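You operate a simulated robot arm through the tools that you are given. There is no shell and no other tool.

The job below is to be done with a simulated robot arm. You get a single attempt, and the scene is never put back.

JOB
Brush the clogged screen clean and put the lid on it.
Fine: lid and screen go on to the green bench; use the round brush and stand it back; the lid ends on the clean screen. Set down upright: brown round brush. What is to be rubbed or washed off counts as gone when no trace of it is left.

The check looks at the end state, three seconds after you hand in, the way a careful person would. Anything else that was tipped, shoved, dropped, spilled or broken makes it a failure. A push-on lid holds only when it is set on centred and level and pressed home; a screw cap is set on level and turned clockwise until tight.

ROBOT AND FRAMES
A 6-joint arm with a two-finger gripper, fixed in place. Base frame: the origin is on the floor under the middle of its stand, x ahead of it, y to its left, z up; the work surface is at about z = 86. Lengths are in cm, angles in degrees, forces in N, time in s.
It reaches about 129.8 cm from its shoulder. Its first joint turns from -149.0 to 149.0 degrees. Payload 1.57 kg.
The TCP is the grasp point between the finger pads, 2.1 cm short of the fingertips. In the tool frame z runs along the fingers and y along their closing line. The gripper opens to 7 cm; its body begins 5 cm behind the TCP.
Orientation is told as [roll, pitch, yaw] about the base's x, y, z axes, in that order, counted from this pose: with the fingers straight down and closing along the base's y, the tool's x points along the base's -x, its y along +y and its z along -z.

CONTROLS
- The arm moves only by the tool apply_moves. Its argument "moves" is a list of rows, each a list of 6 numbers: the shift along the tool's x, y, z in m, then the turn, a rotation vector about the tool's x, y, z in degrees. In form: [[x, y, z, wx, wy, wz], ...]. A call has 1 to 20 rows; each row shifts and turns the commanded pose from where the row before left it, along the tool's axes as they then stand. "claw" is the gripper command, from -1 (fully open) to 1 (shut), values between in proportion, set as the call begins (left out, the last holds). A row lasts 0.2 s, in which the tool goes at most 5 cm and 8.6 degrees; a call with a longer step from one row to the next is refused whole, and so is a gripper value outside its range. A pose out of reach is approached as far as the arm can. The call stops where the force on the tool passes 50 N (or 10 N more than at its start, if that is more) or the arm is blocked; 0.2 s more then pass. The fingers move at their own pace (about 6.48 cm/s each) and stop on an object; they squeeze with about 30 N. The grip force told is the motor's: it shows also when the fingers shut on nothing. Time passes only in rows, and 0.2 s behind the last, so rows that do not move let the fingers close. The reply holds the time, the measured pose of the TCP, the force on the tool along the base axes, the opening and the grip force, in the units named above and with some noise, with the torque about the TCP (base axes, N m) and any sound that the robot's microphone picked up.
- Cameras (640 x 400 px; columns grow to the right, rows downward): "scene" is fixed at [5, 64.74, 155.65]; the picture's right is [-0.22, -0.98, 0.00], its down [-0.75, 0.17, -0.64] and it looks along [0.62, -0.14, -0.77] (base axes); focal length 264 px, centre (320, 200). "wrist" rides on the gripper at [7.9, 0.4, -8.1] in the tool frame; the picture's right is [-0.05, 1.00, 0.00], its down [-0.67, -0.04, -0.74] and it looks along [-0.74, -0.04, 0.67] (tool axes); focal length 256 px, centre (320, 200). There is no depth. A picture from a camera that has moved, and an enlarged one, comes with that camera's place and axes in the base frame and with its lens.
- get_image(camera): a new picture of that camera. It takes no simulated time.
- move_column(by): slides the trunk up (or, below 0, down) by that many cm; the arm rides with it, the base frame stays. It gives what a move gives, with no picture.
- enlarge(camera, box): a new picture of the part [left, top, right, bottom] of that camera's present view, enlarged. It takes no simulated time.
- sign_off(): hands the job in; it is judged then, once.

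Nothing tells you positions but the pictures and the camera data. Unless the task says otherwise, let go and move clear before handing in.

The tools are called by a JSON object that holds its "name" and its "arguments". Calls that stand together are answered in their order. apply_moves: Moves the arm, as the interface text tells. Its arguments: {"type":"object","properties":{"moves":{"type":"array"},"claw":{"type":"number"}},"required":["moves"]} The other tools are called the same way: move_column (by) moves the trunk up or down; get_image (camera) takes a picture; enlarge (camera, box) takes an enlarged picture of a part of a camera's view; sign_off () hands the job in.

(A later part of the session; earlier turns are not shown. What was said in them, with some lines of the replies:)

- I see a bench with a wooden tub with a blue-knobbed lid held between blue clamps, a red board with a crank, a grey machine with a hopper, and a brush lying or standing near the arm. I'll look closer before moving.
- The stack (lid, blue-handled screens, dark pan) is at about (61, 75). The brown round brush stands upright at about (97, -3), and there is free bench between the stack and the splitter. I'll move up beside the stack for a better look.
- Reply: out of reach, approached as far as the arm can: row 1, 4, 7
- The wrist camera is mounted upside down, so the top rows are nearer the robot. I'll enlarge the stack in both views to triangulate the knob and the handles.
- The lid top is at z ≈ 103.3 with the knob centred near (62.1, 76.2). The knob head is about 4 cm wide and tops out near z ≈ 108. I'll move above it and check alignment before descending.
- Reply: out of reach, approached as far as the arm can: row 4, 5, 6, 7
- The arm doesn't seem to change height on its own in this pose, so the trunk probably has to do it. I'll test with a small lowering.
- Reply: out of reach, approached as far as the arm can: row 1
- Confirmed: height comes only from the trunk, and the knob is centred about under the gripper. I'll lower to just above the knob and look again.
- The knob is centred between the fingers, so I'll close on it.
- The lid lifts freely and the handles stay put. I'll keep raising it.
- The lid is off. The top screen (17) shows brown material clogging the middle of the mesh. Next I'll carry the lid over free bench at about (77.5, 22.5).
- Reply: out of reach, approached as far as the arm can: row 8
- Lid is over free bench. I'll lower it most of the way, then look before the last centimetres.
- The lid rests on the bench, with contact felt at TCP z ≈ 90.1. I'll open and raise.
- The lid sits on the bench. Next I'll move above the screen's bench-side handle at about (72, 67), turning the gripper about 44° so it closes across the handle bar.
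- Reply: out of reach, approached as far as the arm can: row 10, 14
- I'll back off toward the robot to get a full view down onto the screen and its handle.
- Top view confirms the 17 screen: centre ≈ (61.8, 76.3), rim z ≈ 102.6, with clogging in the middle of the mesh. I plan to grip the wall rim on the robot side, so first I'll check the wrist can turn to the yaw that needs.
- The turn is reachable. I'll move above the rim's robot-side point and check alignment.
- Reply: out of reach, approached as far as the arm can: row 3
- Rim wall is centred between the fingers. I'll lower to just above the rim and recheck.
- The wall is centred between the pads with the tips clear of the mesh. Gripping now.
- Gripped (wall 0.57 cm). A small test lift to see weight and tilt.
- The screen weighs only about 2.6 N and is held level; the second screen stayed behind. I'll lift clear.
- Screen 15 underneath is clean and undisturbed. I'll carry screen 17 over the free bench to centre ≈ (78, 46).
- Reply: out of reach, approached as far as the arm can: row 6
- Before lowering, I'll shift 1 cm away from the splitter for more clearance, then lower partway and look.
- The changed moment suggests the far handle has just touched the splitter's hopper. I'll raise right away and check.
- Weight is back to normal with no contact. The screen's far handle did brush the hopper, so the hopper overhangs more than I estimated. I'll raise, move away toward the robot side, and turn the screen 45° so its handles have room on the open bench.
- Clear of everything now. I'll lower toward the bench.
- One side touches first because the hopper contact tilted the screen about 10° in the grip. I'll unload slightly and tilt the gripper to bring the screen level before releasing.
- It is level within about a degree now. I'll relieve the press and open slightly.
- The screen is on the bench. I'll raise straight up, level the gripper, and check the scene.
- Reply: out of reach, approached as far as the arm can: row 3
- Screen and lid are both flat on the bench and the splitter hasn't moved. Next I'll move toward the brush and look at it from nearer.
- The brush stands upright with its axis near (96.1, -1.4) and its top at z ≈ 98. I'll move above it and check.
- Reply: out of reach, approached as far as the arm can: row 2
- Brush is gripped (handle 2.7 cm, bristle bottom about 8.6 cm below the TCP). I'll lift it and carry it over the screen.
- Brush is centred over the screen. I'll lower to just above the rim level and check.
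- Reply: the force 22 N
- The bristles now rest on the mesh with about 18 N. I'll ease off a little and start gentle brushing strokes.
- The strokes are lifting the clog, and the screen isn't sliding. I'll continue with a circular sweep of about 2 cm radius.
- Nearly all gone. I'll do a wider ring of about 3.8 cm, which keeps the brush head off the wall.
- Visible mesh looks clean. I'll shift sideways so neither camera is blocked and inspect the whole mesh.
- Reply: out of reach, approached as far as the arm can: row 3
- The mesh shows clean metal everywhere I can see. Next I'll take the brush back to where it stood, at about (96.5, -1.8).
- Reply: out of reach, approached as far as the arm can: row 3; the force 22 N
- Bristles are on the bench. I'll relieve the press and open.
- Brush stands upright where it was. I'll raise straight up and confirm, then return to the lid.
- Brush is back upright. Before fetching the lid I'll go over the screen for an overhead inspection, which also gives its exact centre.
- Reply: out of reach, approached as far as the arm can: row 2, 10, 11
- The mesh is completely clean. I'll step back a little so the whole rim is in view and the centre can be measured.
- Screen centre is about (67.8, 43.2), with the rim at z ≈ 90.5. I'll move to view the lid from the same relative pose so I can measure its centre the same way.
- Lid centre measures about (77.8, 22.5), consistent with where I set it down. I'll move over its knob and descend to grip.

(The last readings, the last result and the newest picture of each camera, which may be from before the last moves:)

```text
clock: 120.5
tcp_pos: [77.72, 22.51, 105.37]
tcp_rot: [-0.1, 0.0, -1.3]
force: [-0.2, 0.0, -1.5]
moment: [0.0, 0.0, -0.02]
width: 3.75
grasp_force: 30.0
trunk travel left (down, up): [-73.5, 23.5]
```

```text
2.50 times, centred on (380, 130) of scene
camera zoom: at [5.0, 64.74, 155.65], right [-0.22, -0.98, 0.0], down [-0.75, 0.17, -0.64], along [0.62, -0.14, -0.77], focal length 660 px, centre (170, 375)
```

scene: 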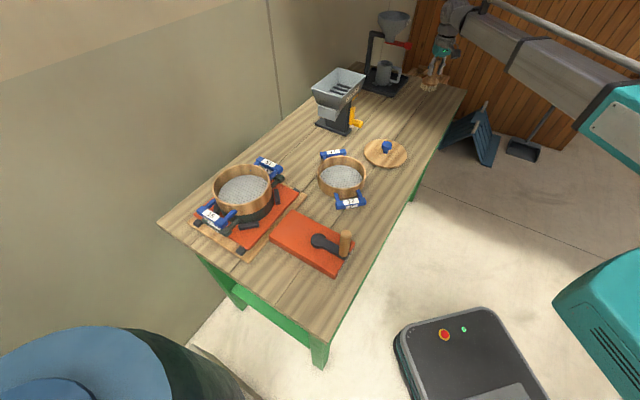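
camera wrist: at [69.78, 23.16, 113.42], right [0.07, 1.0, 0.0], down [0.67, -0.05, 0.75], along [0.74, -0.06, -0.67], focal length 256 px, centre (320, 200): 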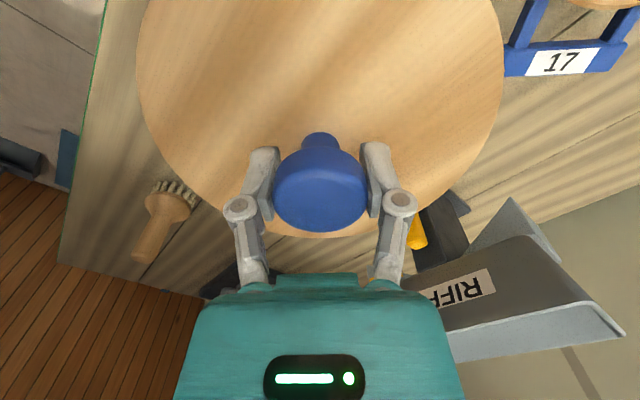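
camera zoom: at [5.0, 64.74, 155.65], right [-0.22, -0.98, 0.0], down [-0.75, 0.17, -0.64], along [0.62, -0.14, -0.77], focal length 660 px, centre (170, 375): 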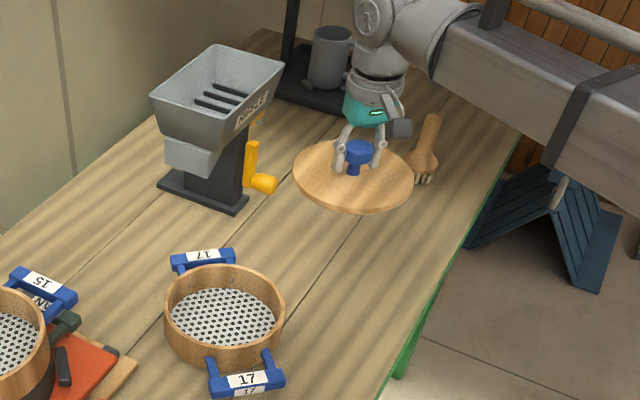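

The lid is gripped. I'll carry it over the screen, then compare the edges in both cameras.

{"name": "apply_moves", "arguments": {"moves": [[0.02088, 0.04138, 0, 0, 0, 0], [0.02088, 0.04138, 0, 0, 0, 0], [0.02088, 0.04138, 0, 0, 0, 0], [0.02088, 0.04138, 0, 0, 0, 0], [0.02088, 0.04138, 0, 0, 0, 0]]}}

{"name": "move_column", "arguments": {"by": -8}}

{"name": "get_image", "arguments": {"camera": "wrist"}}

{"name": "enlarge", "arguments": {"camera": "scene", "box": [290, 110, 390, 210]}}

```text
clock: 121.8
tcp_pos: [67.76, 43.23, 105.31]
tcp_rot: [0.0, 0.0, -1.2]
force: [0.2, 0.4, -1.6]
moment: [-0.01, -0.01, 0.04]
width: 3.8
grasp_force: 29.7
trunk travel left (down, up): [-73.5, 23.5]
```

```text
clock: 122.9
tcp_pos: [67.8, 43.01, 97.32]
tcp_rot: [0.1, 0.1, -1.2]
force: [0.5, -0.3, -1.5]
moment: [-0.02, -0.01, -0.01]
width: 3.75
grasp_force: 30.6
trunk travel left (down, up): [-65.5, 31.5]
```

```text
taken
camera wrist: at [59.92, 43.69, 105.44], right [0.07, 1.0, 0.0], down [0.66, -0.05, 0.75], along [0.74, -0.06, -0.67], focal length 256 px, centre (320, 200)
```

wrist: 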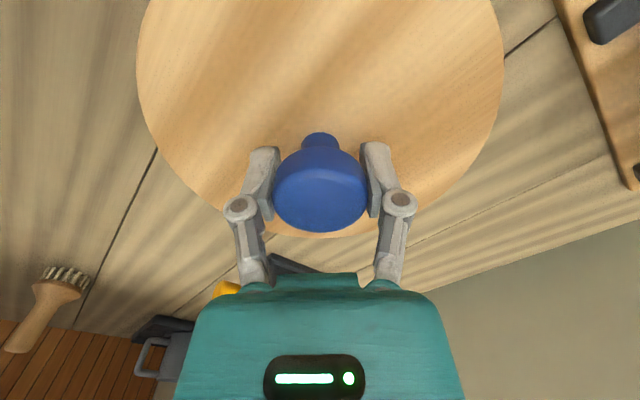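

```text
4.00 times, centred on (340, 160) of scene
camera zoom: at [5.0, 64.74, 155.65], right [-0.22, -0.98, 0.0], down [-0.75, 0.17, -0.64], along [0.62, -0.14, -0.77], focal length 1056 px, centre (240, 360)
```

zoom: 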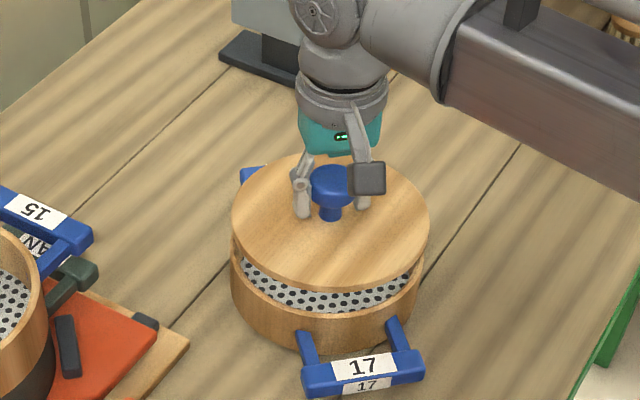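

The lid is about 0.4 cm off toward -y. I'll correct by (-0.2, +0.43) cm, lower a bit and recheck.

{"name": "apply_moves", "arguments": {"moves": [[0.0021, 0.0043, 0, 0, 0, 0]]}}

{"name": "move_column", "arguments": {"by": -1.2}}

{"name": "get_image", "arguments": {"camera": "wrist"}}

{"name": "enlarge", "arguments": {"camera": "scene", "box": [300, 125, 380, 205]}}

```text
clock: 123.3
tcp_pos: [67.79, 43.49, 97.31]
tcp_rot: [0.0, 0.0, -1.2]
force: [0.2, 0.6, -1.4]
moment: [0.02, 0.03, 0.0]
width: 3.75
grasp_force: 30.1
trunk travel left (down, up): [-65.5, 31.5]
```

```text
clock: 123.9
tcp_pos: [67.68, 43.61, 96.09]
tcp_rot: [0.0, 0.1, -1.2]
force: [0.1, 0.7, -1.6]
moment: [0.02, 0.03, -0.01]
width: 3.77
grasp_force: 29.7
trunk travel left (down, up): [-64.3, 32.7]
```

```text
taken
camera wrist: at [59.81, 44.19, 104.24], right [0.07, 1.0, 0.0], down [0.66, -0.05, 0.75], along [0.74, -0.06, -0.67], focal length 256 px, centre (320, 200)
```

wrist: 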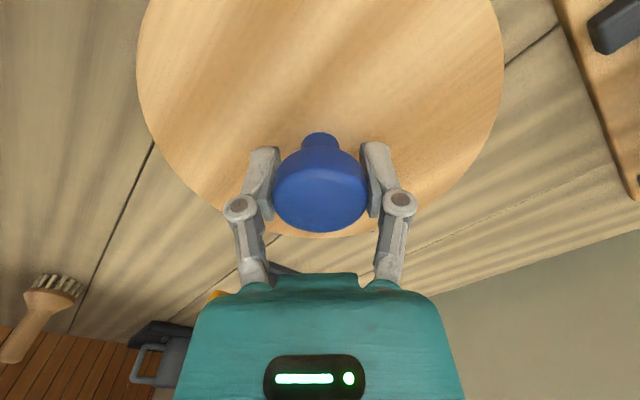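

```text
5.00 times, centred on (340, 165) of scene
camera zoom: at [5.0, 64.74, 155.65], right [-0.22, -0.98, 0.0], down [-0.75, 0.17, -0.64], along [0.62, -0.14, -0.77], focal length 1319 px, centre (220, 375)
```

zoom: 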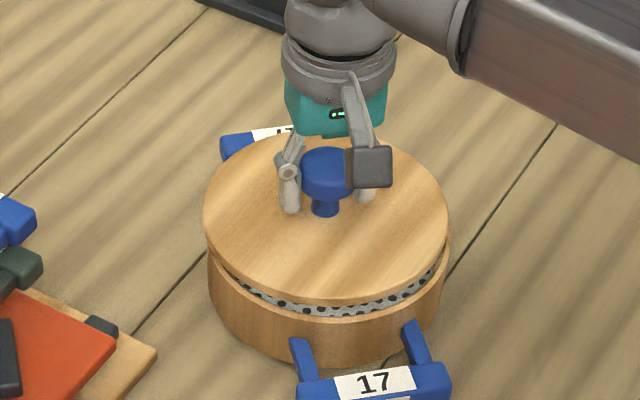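

{"name": "enlarge", "arguments": {"camera": "scene", "box": [332, 155, 396, 195]}}

{"name": "enlarge", "arguments": {"camera": "scene", "box": [310, 155, 374, 195]}}

```text
10.00 times, centred on (364, 175) of scene
camera zoom: at [5.0, 64.74, 155.65], right [-0.22, -0.98, 0.0], down [-0.75, 0.17, -0.64], along [0.62, -0.14, -0.77], focal length 2639 px, centre (-120, 450)
```

zoom: 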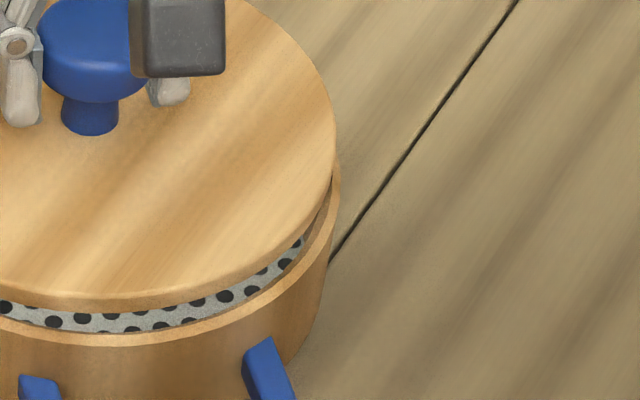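

```text
10.00 times, centred on (342, 175) of scene
camera zoom: at [5.0, 64.74, 155.65], right [-0.22, -0.98, 0.0], down [-0.75, 0.17, -0.64], along [0.62, -0.14, -0.77], focal length 2639 px, centre (100, 450)
```

zoom: 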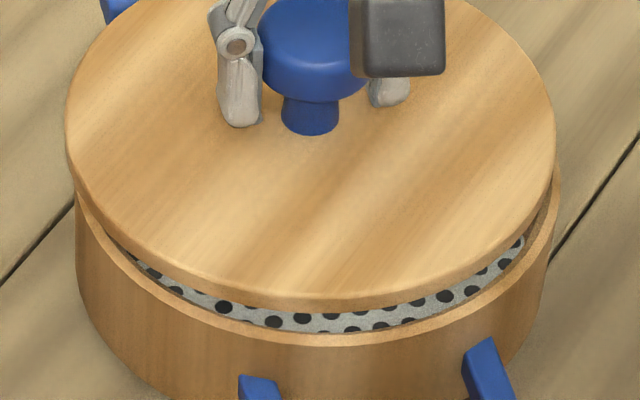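

The high-zoom view shows the lid about 0.3 cm too far left (+y) relative to the rim. I'll nudge it back and recheck at high zoom.

{"name": "apply_moves", "arguments": {"moves": [[0.0006, -0.0029, 0, 0, 0, 0]]}}

{"name": "move_column", "arguments": {"by": -0.6}}

{"name": "enlarge", "arguments": {"camera": "scene", "box": [310, 155, 374, 195]}}

{"name": "enlarge", "arguments": {"camera": "wrist", "box": [120, 0, 520, 250]}}

```text
clock: 124.3
tcp_pos: [67.74, 43.29, 96.18]
tcp_rot: [-0.1, 0.0, -1.2]
force: [0.9, -0.1, -1.7]
moment: [0.02, 0.03, 0.01]
width: 3.78
grasp_force: 30.1
trunk travel left (down, up): [-64.3, 32.7]
```

```text
clock: 124.9
tcp_pos: [67.76, 43.28, 95.48]
tcp_rot: [0.1, 0.0, -1.2]
force: [0.6, 0.2, -0.9]
moment: [-0.01, -0.01, -0.01]
width: 3.77
grasp_force: 30.3
trunk travel left (down, up): [-63.7, 33.3]
```

```text
10.00 times, centred on (342, 175) of scene
camera zoom: at [5.0, 64.74, 155.65], right [-0.22, -0.98, 0.0], down [-0.75, 0.17, -0.64], along [0.62, -0.14, -0.77], focal length 2639 px, centre (100, 450)
```

zoom: 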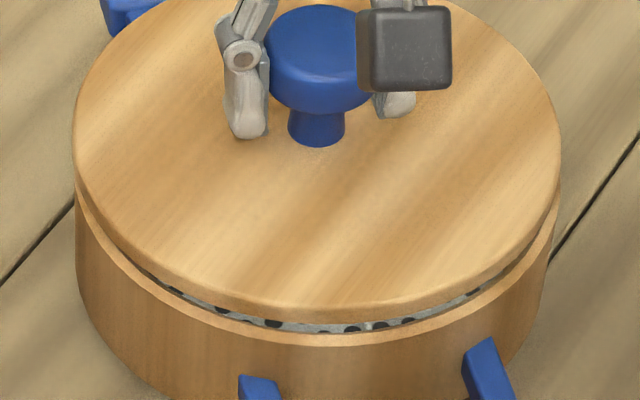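

```text
1.60 times, centred on (320, 125) of wrist
camera zoom: at [59.82, 43.93, 103.64], right [0.07, 1.0, 0.0], down [0.66, -0.05, 0.75], along [0.74, -0.06, -0.67], focal length 410 px, centre (320, 320)
```

zoom: 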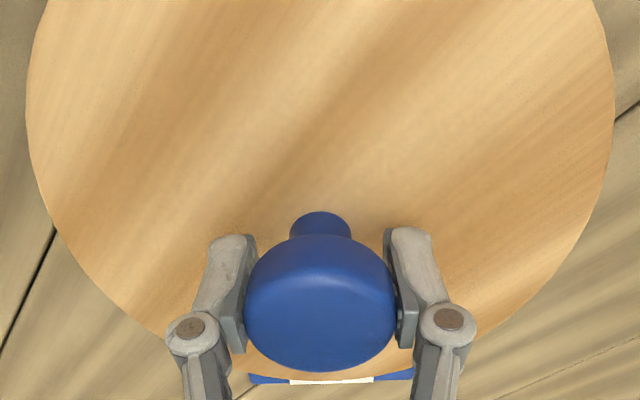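

Left/right edges now match within about 0.1 cm. The front edge suggests the lid is slightly too far from the camera, so I'll shift it 0.25 cm toward -x with a tiny -y trim and lower gently.

{"name": "apply_moves", "arguments": {"moves": [[0.0025, -0.0008, 0, 0, 0, 0]]}}

{"name": "move_column", "arguments": {"by": -0.2}}

{"name": "enlarge", "arguments": {"camera": "scene", "box": [310, 155, 374, 195]}}

{"name": "enlarge", "arguments": {"camera": "wrist", "box": [220, 180, 420, 280]}}

```text
clock: 125.3
tcp_pos: [67.47, 43.17, 95.54]
tcp_rot: [0.0, 0.0, -1.2]
force: [1.2, -0.2, -1.4]
moment: [0.02, 0.0, -0.01]
width: 3.78
grasp_force: 30.2
trunk travel left (down, up): [-63.7, 33.3]
```

```text
clock: 125.8
tcp_pos: [67.33, 43.22, 95.34]
tcp_rot: [0.1, 0.0, -1.2]
force: [-0.4, -0.4, -1.3]
moment: [-0.01, -0.05, -0.03]
width: 3.78
grasp_force: 30.2
trunk travel left (down, up): [-63.5, 33.5]
```

```text
10.00 times, centred on (342, 175) of scene
camera zoom: at [5.0, 64.74, 155.65], right [-0.22, -0.98, 0.0], down [-0.75, 0.17, -0.64], along [0.62, -0.14, -0.77], focal length 2639 px, centre (100, 450)
```

zoom: 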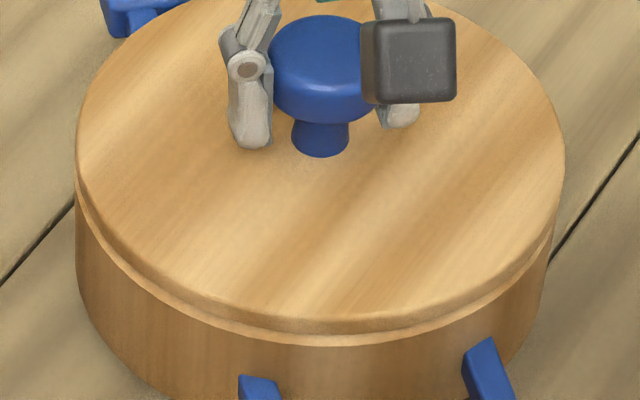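

```text
3.20 times, centred on (320, 230) of wrist
camera zoom: at [59.51, 43.87, 103.44], right [0.07, 1.0, 0.0], down [0.66, -0.05, 0.75], along [0.74, -0.06, -0.67], focal length 819 px, centre (320, 104)
```

zoom: 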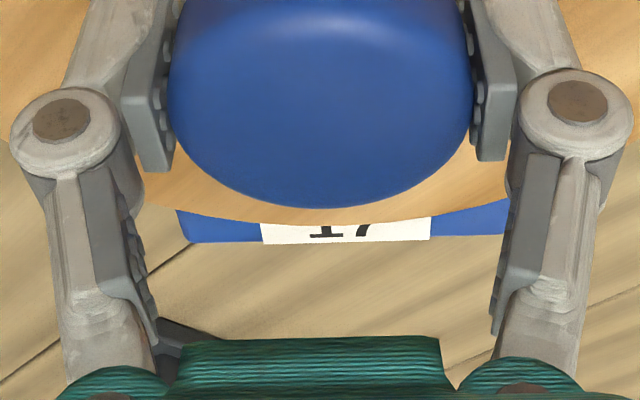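

The left/right edges coincide and the front gap is consistent with a centred lid. I'll lower in tiny steps and watch the forces.

{"name": "move_column", "arguments": {"by": -0.15}}

{"name": "move_column", "arguments": {"by": -0.15}}

{"name": "enlarge", "arguments": {"camera": "scene", "box": [310, 155, 374, 195]}}

```text
clock: 126.3
tcp_pos: [67.48, 43.21, 95.31]
tcp_rot: [0.0, 0.0, -1.1]
force: [0.1, -0.9, -1.0]
moment: [-0.01, -0.01, -0.02]
width: 3.79
grasp_force: 30.3
trunk travel left (down, up): [-63.3, 33.7]
```

```text
clock: 126.8
tcp_pos: [67.36, 43.3, 95.04]
tcp_rot: [-0.1, 0.1, -1.2]
force: [0.0, 0.2, -1.7]
moment: [-0.01, -0.01, -0.01]
width: 3.79
grasp_force: 30.1
trunk travel left (down, up): [-63.2, 33.8]
```

```text
10.00 times, centred on (342, 175) of scene
camera zoom: at [5.0, 64.74, 155.65], right [-0.22, -0.98, 0.0], down [-0.75, 0.17, -0.64], along [0.62, -0.14, -0.77], focal length 2639 px, centre (100, 450)
```

zoom: 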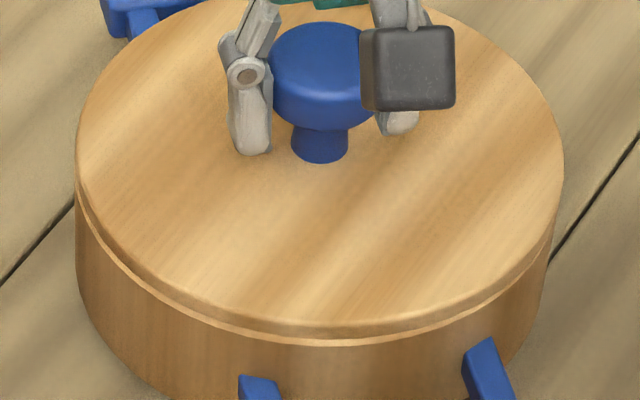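

{"name": "move_column", "arguments": {"by": -0.15}}

{"name": "move_column", "arguments": {"by": -0.15}}

{"name": "enlarge", "arguments": {"camera": "scene", "box": [310, 155, 374, 195]}}

```text
clock: 127.3
tcp_pos: [67.5, 43.36, 95.02]
tcp_rot: [0.0, -0.1, -1.1]
force: [3.1, 3.0, 13.2]
moment: [-0.06, -0.02, 0.0]
width: 3.81
grasp_force: 30.0
trunk travel left (down, up): [-63.0, 34.0]
```

```text
clock: 127.8
tcp_pos: [67.42, 43.12, 94.84]
tcp_rot: [0.0, -0.1, -1.2]
force: [4.7, 4.5, 18.1]
moment: [0.02, -0.16, -0.02]
width: 3.78
grasp_force: 30.0
trunk travel left (down, up): [-62.9, 34.1]
```

```text
10.00 times, centred on (342, 175) of scene
camera zoom: at [5.0, 64.74, 155.65], right [-0.22, -0.98, 0.0], down [-0.75, 0.17, -0.64], along [0.62, -0.14, -0.77], focal length 2639 px, centre (100, 450)
```

zoom: 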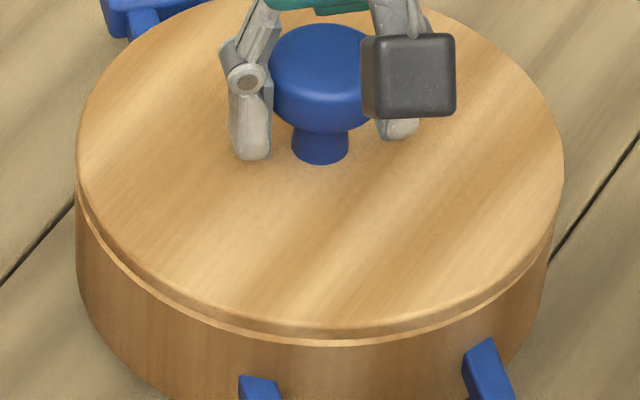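

The lid is touching with a balanced, near-zero moment, so it is level and centred but not yet fully home. I'll press a bit further and watch.

{"name": "move_column", "arguments": {"by": -0.15}}

{"name": "enlarge", "arguments": {"camera": "scene", "box": [310, 155, 374, 195]}}

```text
clock: 128.3
tcp_pos: [67.31, 43.18, 94.72]
tcp_rot: [0.1, -0.1, -1.2]
force: [3.4, 6.0, 16.7]
moment: [0.04, -0.1, 0.04]
width: 3.74
grasp_force: 30.1
trunk travel left (down, up): [-62.7, 34.3]
```

```text
10.00 times, centred on (342, 175) of scene
camera zoom: at [5.0, 64.74, 155.65], right [-0.22, -0.98, 0.0], down [-0.75, 0.17, -0.64], along [0.62, -0.14, -0.77], focal length 2639 px, centre (100, 450)
```

zoom: 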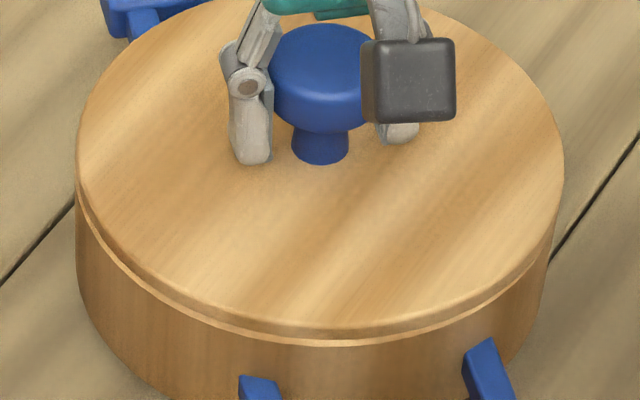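

The fingers now slip on the knob at about 17 N and the lid isn't moving further. I'll look closely at the lid-rim joint all round.

{"name": "enlarge", "arguments": {"camera": "scene", "box": [330, 180, 354, 195]}}

{"name": "enlarge", "arguments": {"camera": "scene", "box": [314, 168, 338, 183]}}

{"name": "enlarge", "arguments": {"camera": "scene", "box": [346, 172, 370, 187]}}

```text
16.00 times, centred on (342, 188) of scene
camera zoom: at [5.0, 64.74, 155.65], right [-0.22, -0.98, 0.0], down [-0.75, 0.17, -0.64], along [0.62, -0.14, -0.77], focal length 4222 px, centre (-32, 400)
```

zoom: 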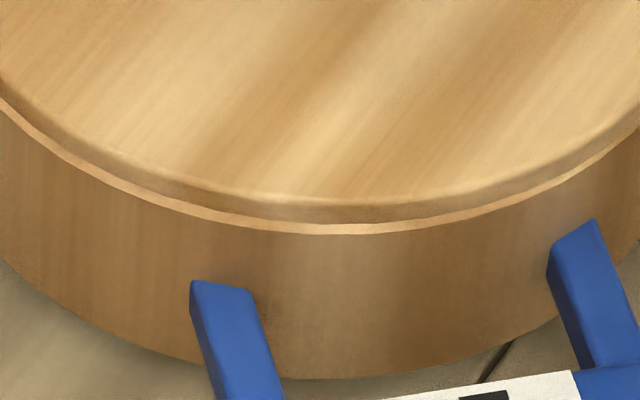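

```text
16.00 times, centred on (326, 176) of scene
camera zoom: at [5.0, 64.74, 155.65], right [-0.22, -0.98, 0.0], down [-0.75, 0.17, -0.64], along [0.62, -0.14, -0.77], focal length 4222 px, centre (224, 592)
```

zoom: 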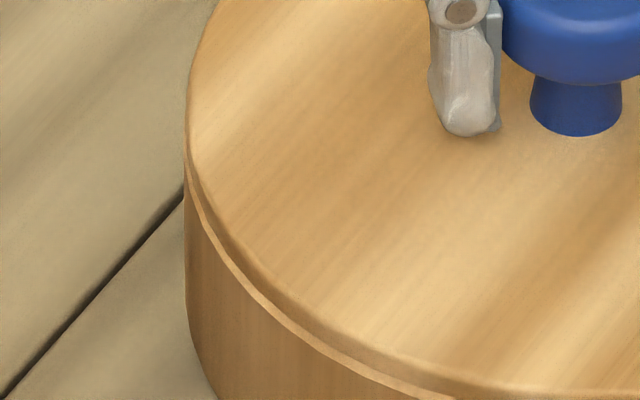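

```text
16.00 times, centred on (358, 180) of scene
camera zoom: at [5.0, 64.74, 155.65], right [-0.22, -0.98, 0.0], down [-0.75, 0.17, -0.64], along [0.62, -0.14, -0.77], focal length 4222 px, centre (-288, 528)
```

zoom: 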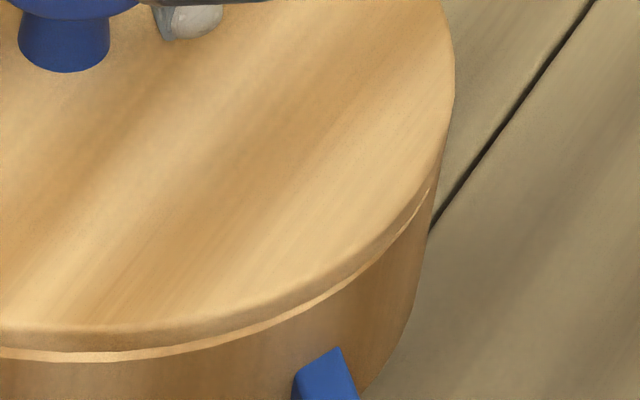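

The radii match. A thin strip of rim is exposed at the front, so the lid is about 0.2 cm too far toward +x and about 0.1 cm toward -y. I'll lift it a hair, correct, and set it again.

{"name": "move_column", "arguments": {"by": 0.5}}

{"name": "apply_moves", "arguments": {"moves": [[0.002, 0.0009, 0, 0, 0, 0]]}}

{"name": "enlarge", "arguments": {"camera": "wrist", "box": [220, 180, 420, 280]}}

{"name": "enlarge", "arguments": {"camera": "scene", "box": [310, 155, 374, 195]}}

```text
clock: 128.9
tcp_pos: [67.37, 43.13, 95.07]
tcp_rot: [0.0, 0.0, -1.1]
force: [0.7, -1.2, -1.0]
moment: [-0.01, 0.01, 0.02]
width: 3.78
grasp_force: 30.7
trunk travel left (down, up): [-63.2, 33.8]
```

```text
clock: 129.3
tcp_pos: [67.12, 43.37, 95.03]
tcp_rot: [0.0, 0.0, -1.1]
force: [-0.2, 0.8, -1.1]
moment: [-0.03, -0.02, 0.0]
width: 3.77
grasp_force: 30.0
trunk travel left (down, up): [-63.2, 33.8]
```

```text
3.20 times, centred on (320, 230) of wrist
camera zoom: at [59.27, 43.98, 103.18], right [0.07, 1.0, 0.0], down [0.66, -0.05, 0.75], along [0.74, -0.06, -0.67], focal length 819 px, centre (320, 104)
```

zoom: 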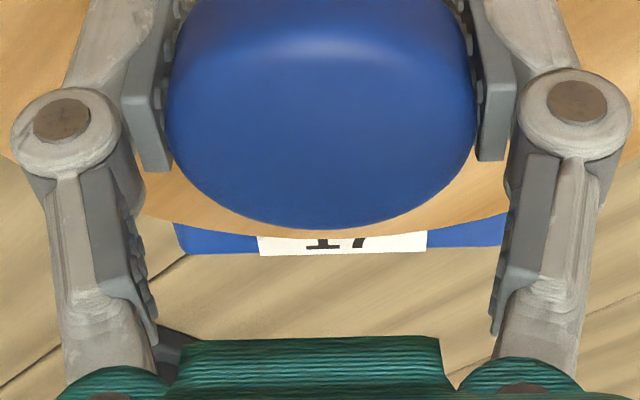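

```text
10.00 times, centred on (342, 175) of scene
camera zoom: at [5.0, 64.74, 155.65], right [-0.22, -0.98, 0.0], down [-0.75, 0.17, -0.64], along [0.62, -0.14, -0.77], focal length 2639 px, centre (100, 450)
```

zoom: 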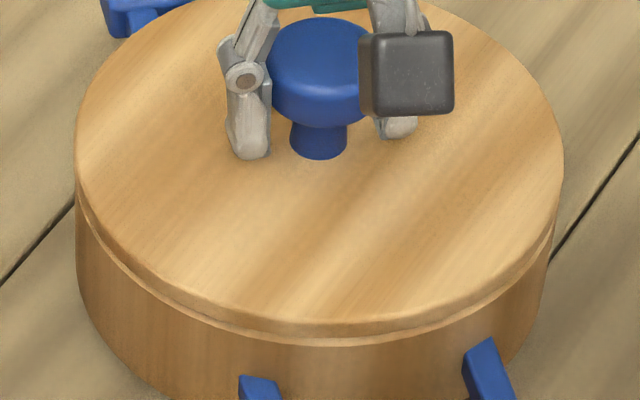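

{"name": "move_column", "arguments": {"by": -0.3}}

{"name": "move_column", "arguments": {"by": -0.12}}

{"name": "enlarge", "arguments": {"camera": "scene", "box": [330, 180, 354, 195]}}

{"name": "enlarge", "arguments": {"camera": "scene", "box": [314, 168, 338, 183]}}

{"name": "enlarge", "arguments": {"camera": "scene", "box": [346, 172, 370, 187]}}

```text
clock: 129.8
tcp_pos: [67.15, 43.36, 94.78]
tcp_rot: [0.1, 0.1, -1.2]
force: [-0.1, 0.4, -1.5]
moment: [0.03, 0.02, 0.0]
width: 3.79
grasp_force: 29.9
trunk travel left (down, up): [-62.9, 34.1]
```

```text
clock: 130.3
tcp_pos: [67.19, 43.34, 94.73]
tcp_rot: [0.0, 0.0, -1.2]
force: [-0.3, -0.2, -0.2]
moment: [0.03, -0.05, 0.0]
width: 3.79
grasp_force: 29.7
trunk travel left (down, up): [-62.8, 34.2]
```

```text
16.00 times, centred on (342, 188) of scene
camera zoom: at [5.0, 64.74, 155.65], right [-0.22, -0.98, 0.0], down [-0.75, 0.17, -0.64], along [0.62, -0.14, -0.77], focal length 4222 px, centre (-32, 400)
```

zoom: 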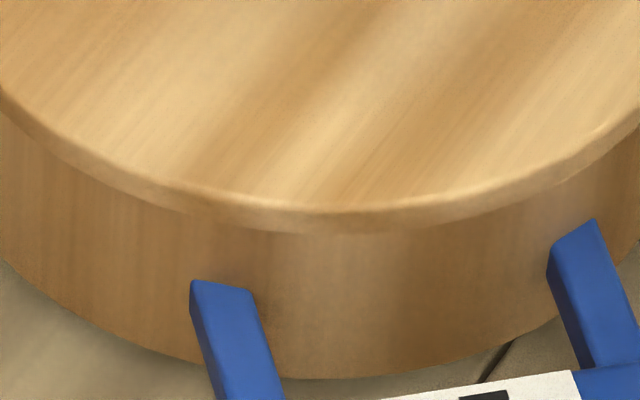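

```text
16.00 times, centred on (326, 176) of scene
camera zoom: at [5.0, 64.74, 155.65], right [-0.22, -0.98, 0.0], down [-0.75, 0.17, -0.64], along [0.62, -0.14, -0.77], focal length 4222 px, centre (224, 592)
```

zoom: 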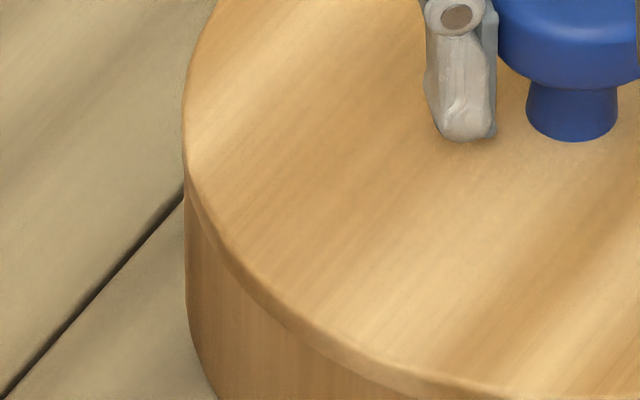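

```text
16.00 times, centred on (358, 180) of scene
camera zoom: at [5.0, 64.74, 155.65], right [-0.22, -0.98, 0.0], down [-0.75, 0.17, -0.64], along [0.62, -0.14, -0.77], focal length 4222 px, centre (-288, 528)
```

zoom: 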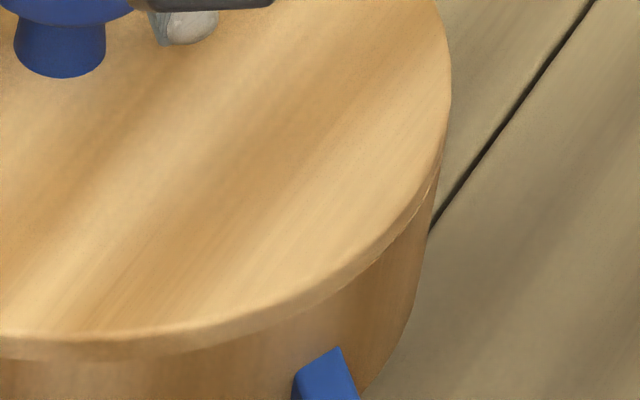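

The edges are now flush all round. I'll press down gently.

{"name": "move_column", "arguments": {"by": -0.15}}

{"name": "move_column", "arguments": {"by": -0.15}}

{"name": "enlarge", "arguments": {"camera": "scene", "box": [310, 155, 374, 195]}}

```text
clock: 130.8
tcp_pos: [67.1, 43.29, 94.67]
tcp_rot: [0.1, -0.1, -1.1]
force: [4.6, 4.1, 17.5]
moment: [-0.01, -0.16, 0.01]
width: 3.77
grasp_force: 30.4
trunk travel left (down, up): [-62.7, 34.3]
```

```text
clock: 131.3
tcp_pos: [67.09, 43.38, 94.45]
tcp_rot: [0.0, -0.1, -1.3]
force: [4.4, 5.5, 17.4]
moment: [-0.02, -0.12, -0.01]
width: 3.75
grasp_force: 29.7
trunk travel left (down, up): [-62.5, 34.5]
```

```text
10.00 times, centred on (342, 175) of scene
camera zoom: at [5.0, 64.74, 155.65], right [-0.22, -0.98, 0.0], down [-0.75, 0.17, -0.64], along [0.62, -0.14, -0.77], focal length 2639 px, centre (100, 450)
```

zoom: 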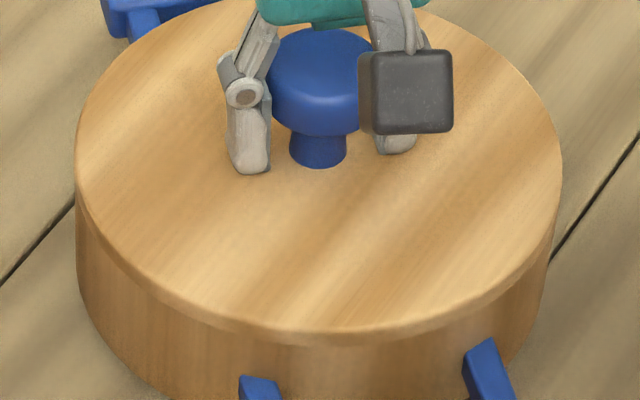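

The lid looks flush and level. To be sure it is home, I'll let go of the knob and press with both open fingertips on the lid top, symmetrically either side of the knob.

{"name": "move_column", "arguments": {"by": 0.15}}

{"name": "apply_moves", "arguments": {"moves": [[0, 0, 0, 0, 0, 0], [0, 0, 0, 0, 0, 0], [0, 0, 0, 0, 0, 0]], "claw": -0.8}}

{"name": "enlarge", "arguments": {"camera": "scene", "box": [310, 155, 374, 195]}}

{"name": "get_image", "arguments": {"camera": "wrist"}}

```text
clock: 131.8
tcp_pos: [67.21, 43.39, 94.43]
tcp_rot: [-0.1, 0.1, -1.2]
force: [0.1, 1.0, -0.2]
moment: [0.02, -0.03, -0.01]
width: 3.77
grasp_force: 30.2
trunk travel left (down, up): [-62.7, 34.3]
```

```text
clock: 132.6
tcp_pos: [67.16, 43.37, 94.51]
tcp_rot: [-0.1, 0.0, -1.3]
force: [0.3, -0.5, -0.5]
moment: [0.01, 0.01, 0.01]
width: 6.28
grasp_force: 0.0
trunk travel left (down, up): [-62.7, 34.3]
```

```text
10.00 times, centred on (342, 175) of scene
camera zoom: at [5.0, 64.74, 155.65], right [-0.22, -0.98, 0.0], down [-0.75, 0.17, -0.64], along [0.62, -0.14, -0.77], focal length 2639 px, centre (100, 450)
```

zoom: 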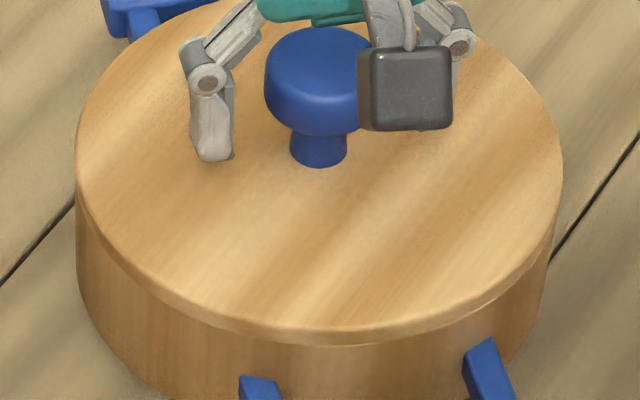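

```text
taken
camera wrist: at [59.26, 43.98, 102.62], right [0.07, 1.0, 0.0], down [0.66, -0.05, 0.75], along [0.74, -0.06, -0.67], focal length 256 px, centre (320, 200)
```

wrist: 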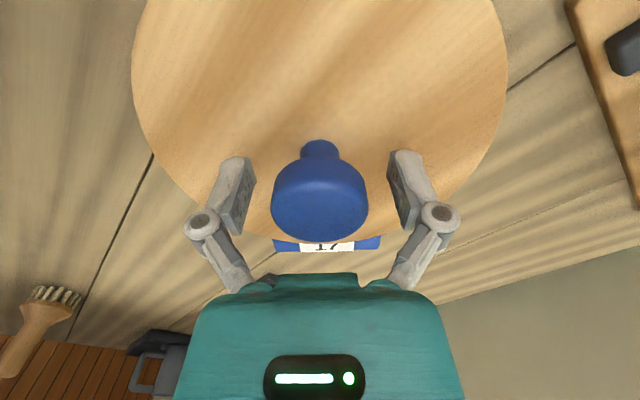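

{"name": "move_column", "arguments": {"by": -0.6}}

{"name": "move_column", "arguments": {"by": -0.2}}

{"name": "enlarge", "arguments": {"camera": "scene", "box": [310, 155, 374, 195]}}

```text
clock: 133.2
tcp_pos: [67.19, 43.33, 93.93]
tcp_rot: [0.0, 0.1, -1.2]
force: [0.0, 0.6, 0.2]
moment: [-0.02, 0.03, -0.01]
width: 6.29
grasp_force: 0.1
trunk travel left (down, up): [-62.1, 34.9]
```

```text
clock: 133.7
tcp_pos: [67.18, 43.37, 93.69]
tcp_rot: [-0.1, 0.0, -1.2]
force: [-0.1, -0.2, 0.1]
moment: [0.01, 0.01, 0.0]
width: 6.3
grasp_force: 0.1
trunk travel left (down, up): [-61.9, 35.1]
```

```text
10.00 times, centred on (342, 175) of scene
camera zoom: at [5.0, 64.74, 155.65], right [-0.22, -0.98, 0.0], down [-0.75, 0.17, -0.64], along [0.62, -0.14, -0.77], focal length 2639 px, centre (100, 450)
```

zoom: 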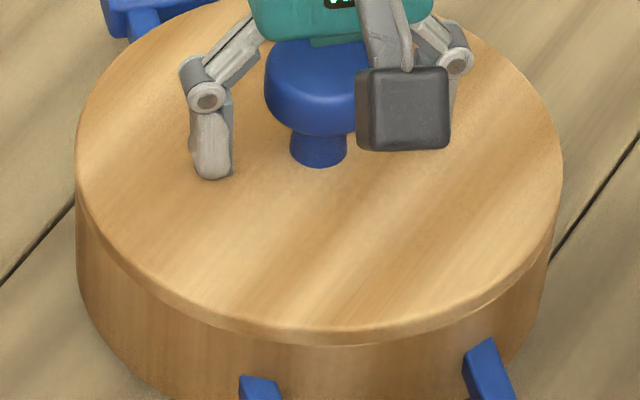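

{"name": "move_column", "arguments": {"by": -0.15}}

{"name": "move_column", "arguments": {"by": -0.1}}

{"name": "move_column", "arguments": {"by": -0.1}}

```text
clock: 134.2
tcp_pos: [67.13, 43.41, 93.57]
tcp_rot: [-0.1, -0.1, -1.3]
force: [0.1, -0.1, 0.7]
moment: [0.01, -0.04, -0.02]
width: 6.31
grasp_force: 0.1
trunk travel left (down, up): [-61.7, 35.3]
```

```text
clock: 134.7
tcp_pos: [67.18, 43.42, 93.45]
tcp_rot: [-0.1, 0.0, -1.2]
force: [0.4, 0.5, 8.7]
moment: [0.03, -0.02, 0.0]
width: 6.44
grasp_force: 4.6
trunk travel left (down, up): [-61.6, 35.4]
```

```text
clock: 135.2
tcp_pos: [67.2, 43.39, 93.43]
tcp_rot: [0.0, -0.1, -1.3]
force: [4.1, 1.2, 20.6]
moment: [0.06, 0.0, -0.03]
width: 6.5
grasp_force: 14.6
trunk travel left (down, up): [-61.5, 35.5]
```

{"name": "move_column", "arguments": {"by": -0.1}}

{"name": "enlarge", "arguments": {"camera": "scene", "box": [310, 155, 374, 195]}}

```text
clock: 135.8
tcp_pos: [67.18, 43.4, 93.31]
tcp_rot: [0.0, -0.1, -1.2]
force: [1.2, 0.0, 17.7]
moment: [-0.02, 0.0, -0.02]
width: 6.77
grasp_force: 11.6
trunk travel left (down, up): [-61.4, 35.6]
```

```text
10.00 times, centred on (342, 175) of scene
camera zoom: at [5.0, 64.74, 155.65], right [-0.22, -0.98, 0.0], down [-0.75, 0.17, -0.64], along [0.62, -0.14, -0.77], focal length 2639 px, centre (100, 450)
```

zoom: 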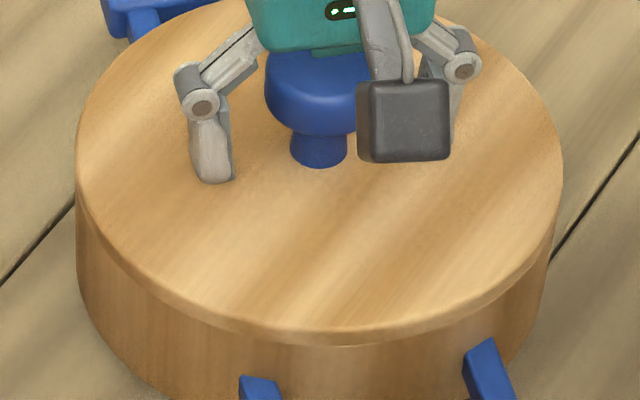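

The lid stays level and balanced under about 20 N; the fingers just spread a little. I'll open fully to their stop and press once more, a bit harder.

{"name": "move_column", "arguments": {"by": 0.4}}

{"name": "apply_moves", "arguments": {"moves": [[0, 0, 0, 0, 0, 0], [0, 0, 0, 0, 0, 0]], "claw": -1}}

{"name": "move_column", "arguments": {"by": -0.35}}

{"name": "move_column", "arguments": {"by": -0.1}}

```text
clock: 136.3
tcp_pos: [67.05, 43.41, 93.62]
tcp_rot: [-0.1, 0.0, -1.2]
force: [0.0, -0.1, 0.6]
moment: [0.0, -0.03, 0.0]
width: 6.31
grasp_force: 0.0
trunk travel left (down, up): [-61.8, 35.2]
```

```text
clock: 136.9
tcp_pos: [67.17, 43.45, 93.7]
tcp_rot: [0.0, 0.0, -1.2]
force: [-0.1, 0.1, 0.2]
moment: [0.01, 0.02, 0.01]
width: 7.01
grasp_force: 0.1
trunk travel left (down, up): [-61.8, 35.2]
```

```text
clock: 137.4
tcp_pos: [67.19, 43.37, 93.29]
tcp_rot: [0.0, 0.0, -1.2]
force: [0.1, -0.6, -0.5]
moment: [-0.01, -0.03, 0.0]
width: 6.99
grasp_force: 0.2
trunk travel left (down, up): [-61.5, 35.5]
```

```text
clock: 137.9
tcp_pos: [67.14, 43.34, 93.28]
tcp_rot: [0.0, -0.1, -1.2]
force: [0.1, 0.3, 3.9]
moment: [-0.03, 0.02, -0.02]
width: 6.97
grasp_force: 0.0
trunk travel left (down, up): [-61.4, 35.6]
```

{"name": "move_column", "arguments": {"by": -0.1}}

{"name": "move_column", "arguments": {"by": -0.08}}

{"name": "move_column", "arguments": {"by": -0.06}}

```text
clock: 138.4
tcp_pos: [67.11, 43.26, 93.19]
tcp_rot: [0.1, -0.1, -1.3]
force: [5.3, 2.2, 18.0]
moment: [0.2, -0.03, -0.01]
width: 7.02
grasp_force: 0.1
trunk travel left (down, up): [-61.3, 35.7]
```

```text
clock: 138.9
tcp_pos: [67.14, 43.42, 93.21]
tcp_rot: [0.1, -0.2, -1.2]
force: [7.7, 3.9, 28.5]
moment: [0.39, -0.07, -0.04]
width: 7.06
grasp_force: 0.1
trunk travel left (down, up): [-61.2, 35.8]
```

```text
clock: 139.4
tcp_pos: [67.1, 43.3, 93.18]
tcp_rot: [0.1, -0.2, -1.2]
force: [13.1, 6.8, 41.0]
moment: [0.52, -0.1, -0.08]
width: 7.04
grasp_force: 0.4
trunk travel left (down, up): [-61.1, 35.9]
```

Pressed with about 41 N and it didn't move. I'll raise clear of the knob and inspect the result.

{"name": "move_column", "arguments": {"by": 0.6}}

{"name": "move_column", "arguments": {"by": 14}}

{"name": "enlarge", "arguments": {"camera": "scene", "box": [310, 155, 374, 195]}}

{"name": "get_image", "arguments": {"camera": "wrist"}}

{"name": "get_image", "arguments": {"camera": "scene"}}

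```text
clock: 140.0
tcp_pos: [67.15, 43.39, 93.57]
tcp_rot: [-0.1, 0.0, -1.2]
force: [0.4, 0.2, -0.4]
moment: [-0.02, -0.01, -0.04]
width: 7.01
grasp_force: 0.0
trunk travel left (down, up): [-61.7, 35.3]
```

```text
clock: 141.7
tcp_pos: [67.11, 43.51, 107.63]
tcp_rot: [0.0, 0.0, -1.2]
force: [1.0, 1.0, 0.1]
moment: [0.01, 0.01, 0.0]
width: 7.01
grasp_force: 0.1
trunk travel left (down, up): [-75.7, 21.3]
```

```text
10.00 times, centred on (342, 175) of scene
camera zoom: at [5.0, 64.74, 155.65], right [-0.22, -0.98, 0.0], down [-0.75, 0.17, -0.64], along [0.62, -0.14, -0.77], focal length 2639 px, centre (100, 450)
```

zoom: 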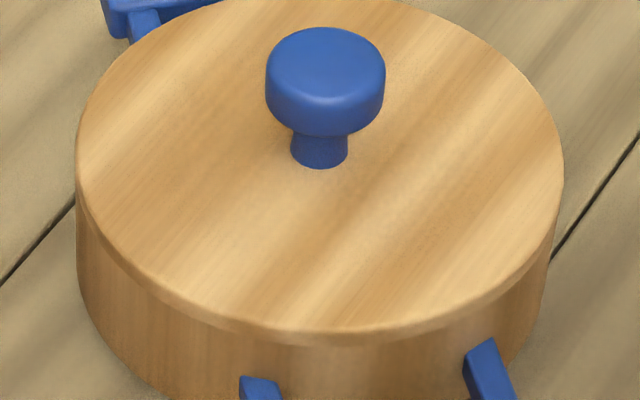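

```text
taken
camera wrist: at [59.27, 43.99, 115.67], right [0.07, 1.0, 0.0], down [0.66, -0.05, 0.75], along [0.74, -0.06, -0.67], focal length 256 px, centre (320, 200)
```

wrist: 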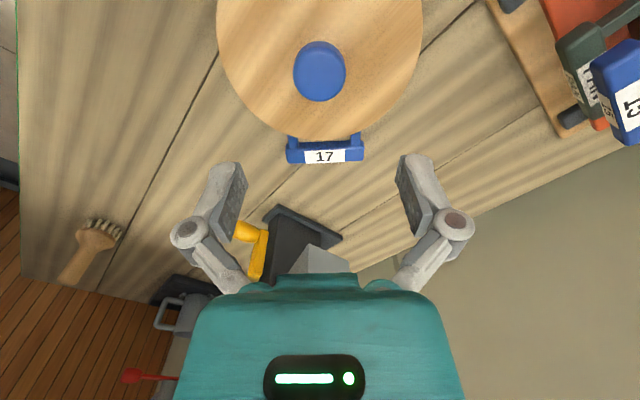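

```text
taken
```

scene: 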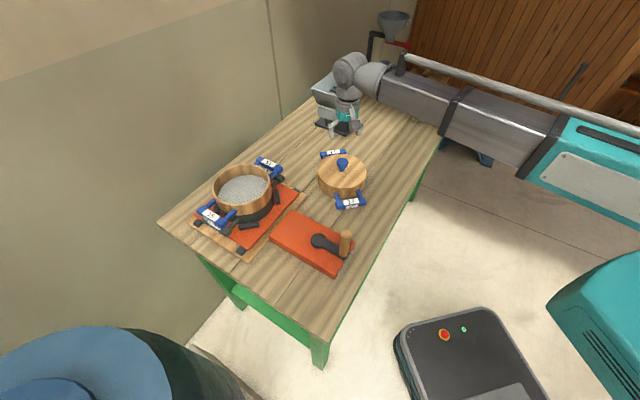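

The lid sits flush with no rim showing. I'll back off and check the near side from the wrist camera, then verify everything else.

{"name": "apply_moves", "arguments": {"moves": [[0.035, 0, 0, 0, 0, 0], [0.035, 0, 0, 0, 0, 0], [0.0345, 0, 0, 0, 0, 0]]}}

{"name": "enlarge", "arguments": {"camera": "wrist", "box": [210, 0, 430, 220]}}

{"name": "enlarge", "arguments": {"camera": "scene", "box": [300, 60, 480, 220]}}

{"name": "enlarge", "arguments": {"camera": "scene", "box": [150, 130, 370, 300]}}

```text
clock: 142.5
tcp_pos: [56.8, 43.9, 107.57]
tcp_rot: [0.0, -0.1, -1.2]
force: [0.6, -0.1, -0.5]
moment: [0.01, -0.03, 0.0]
width: 7.0
grasp_force: 0.0
trunk travel left (down, up): [-75.7, 21.3]
```

```text
1.82 times, centred on (320, 110) of wrist
camera zoom: at [48.78, 44.52, 115.7], right [0.07, 1.0, 0.0], down [0.66, -0.05, 0.75], along [0.74, -0.06, -0.67], focal length 465 px, centre (320, 364)
```

zoom: 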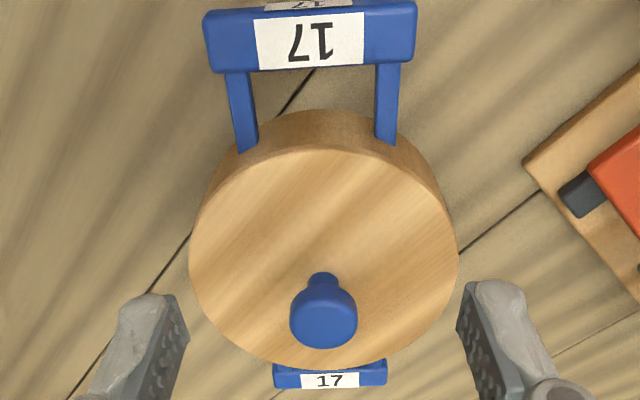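

```text
2.50 times, centred on (390, 140) of scene
camera zoom: at [5.0, 64.74, 155.65], right [-0.22, -0.98, 0.0], down [-0.75, 0.17, -0.64], along [0.62, -0.14, -0.77], focal length 660 px, centre (145, 350)
```

zoom: 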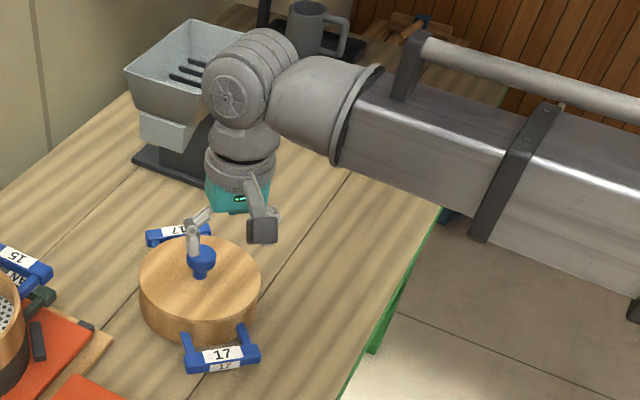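

```text
2.35 times, centred on (260, 215) of scene
camera zoom: at [5.0, 64.74, 155.65], right [-0.22, -0.98, 0.0], down [-0.75, 0.17, -0.64], along [0.62, -0.14, -0.77], focal length 621 px, centre (461, 165)
```

zoom: 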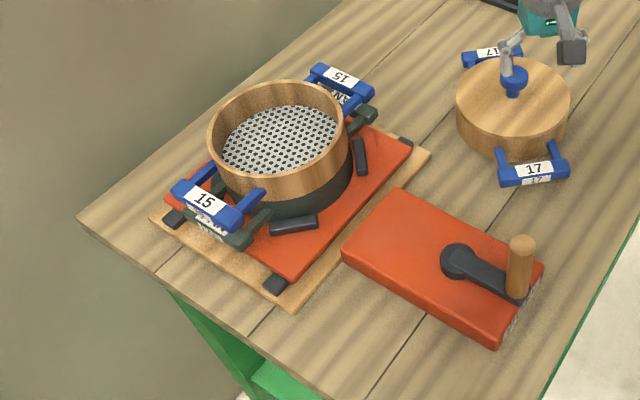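

Everything looks right from both sides. I'll move the arm well clear and take a final look at the whole bench.

{"name": "move_column", "arguments": {"by": 18}}

{"name": "apply_moves", "arguments": {"moves": [[0.03, -0.035, 0, 0, 0, 0], [0.03, -0.035, 0, 0, 0, 0], [0.03, -0.035, 0, 0, 0, 0], [0.03, -0.035, 0, 0, 0, 0], [0.0, -0.045, 0, 0, 0, 0], [0.0, -0.045, 0, 0, 0, 0], [0.0, -0.045, 0, 0, 0, 0]]}}

{"name": "get_image", "arguments": {"camera": "scene"}}

{"name": "enlarge", "arguments": {"camera": "scene", "box": [290, 60, 480, 220]}}

{"name": "enlarge", "arguments": {"camera": "scene", "box": [310, 145, 374, 215]}}

```text
clock: 144.5
tcp_pos: [56.78, 43.95, 125.57]
tcp_rot: [0.0, -0.1, -1.2]
force: [-0.2, 0.3, 0.8]
moment: [-0.01, -0.01, -0.01]
width: 7.0
grasp_force: 0.0
trunk travel left (down, up): [-93.7, 3.3]
```

```text
clock: 146.1
tcp_pos: [49.73, 19.57, 125.45]
tcp_rot: [-0.1, 0.2, -1.2]
force: [0.2, -0.1, 0.8]
moment: [0.01, 0.01, 0.02]
width: 7.01
grasp_force: 0.1
out of reach, approached as far as the arm can: row 2, 5, 6, 7
trunk travel left (down, up): [-93.7, 3.3]
```

```text
taken
```

scene: 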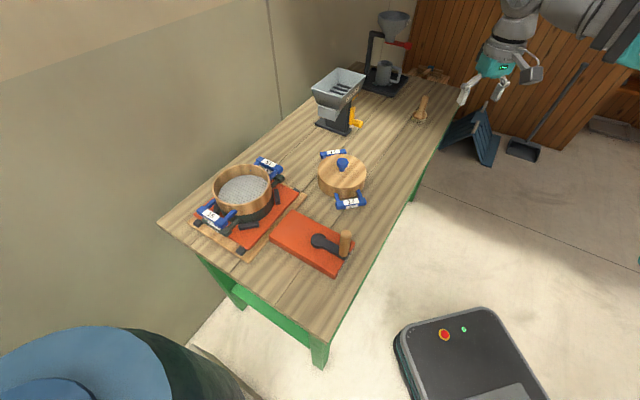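

```text
2.50 times, centred on (385, 140) of scene
camera zoom: at [5.0, 64.74, 155.65], right [-0.22, -0.98, 0.0], down [-0.75, 0.17, -0.64], along [0.62, -0.14, -0.77], focal length 660 px, centre (158, 350)
```

zoom: 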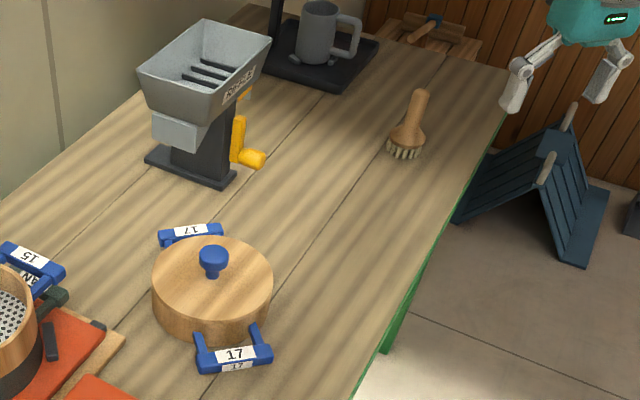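

```text
5.71 times, centred on (342, 180) of scene
camera zoom: at [5.0, 64.74, 155.65], right [-0.22, -0.98, 0.0], down [-0.75, 0.17, -0.64], along [0.62, -0.14, -0.77], focal length 1508 px, centre (194, 314)
```

zoom: 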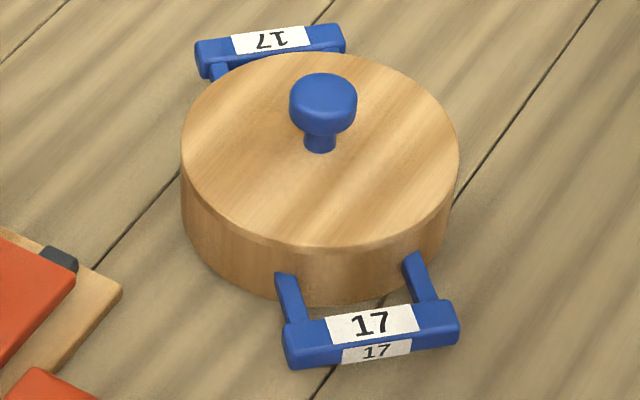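

Lid is flush on the clean screen and the brush is standing upright. I'll compare the splitter with its starting view, since the handle touched it briefly.

{"name": "enlarge", "arguments": {"camera": "scene", "box": [300, 40, 480, 150]}}

{"name": "enlarge", "arguments": {"camera": "scene", "box": [160, 130, 360, 290]}}

```text
3.56 times, centred on (390, 95) of scene
camera zoom: at [5.0, 64.74, 155.65], right [-0.22, -0.98, 0.0], down [-0.75, 0.17, -0.64], along [0.62, -0.14, -0.77], focal length 938 px, centre (71, 573)
```

zoom: 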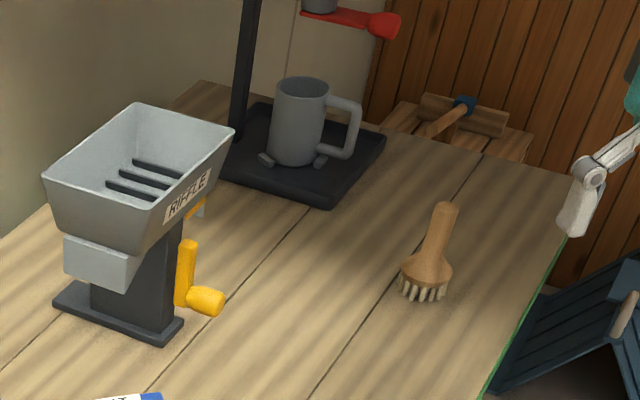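

```text
2.50 times, centred on (260, 210) of scene
camera zoom: at [5.0, 64.74, 155.65], right [-0.22, -0.98, 0.0], down [-0.75, 0.17, -0.64], along [0.62, -0.14, -0.77], focal length 660 px, centre (470, 175)
```

zoom: 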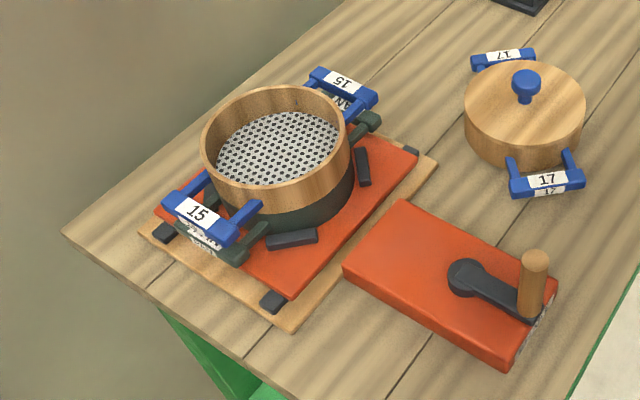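

The splitter, brush and shaker are all where they were at the start. Screen 17 is clean on the bench with its lid seated level, and the gripper is open and clear, so I'm handing in.

{"name": "sign_off", "arguments": {}}

```text
The job is handed in.
```

Screen 17 is brushed clean and stands on the green bench with its lid seated level. I've handed the job in. The result of the check hasn't come back.

- **Screen:** The overhead view after brushing showed no trace of clogging anywhere on the mesh. The second screen (15), still on the shaker, was already clean and I left it in place.
- **Lid:** I centred it on the rim and pressed it down with about 41 N. It looks flush on every side the cameras could see. I couldn't see the far edge directly.
- **Brush:** It stands upright on its bristles, where it was at the start.
- **Contact:** While I was carrying the screen, one of its handles briefly touched the splitter's hopper. The splitter didn't move: its final view matches the starting one. The touch tilted the screen in the grip, so I levelled it before setting it down.
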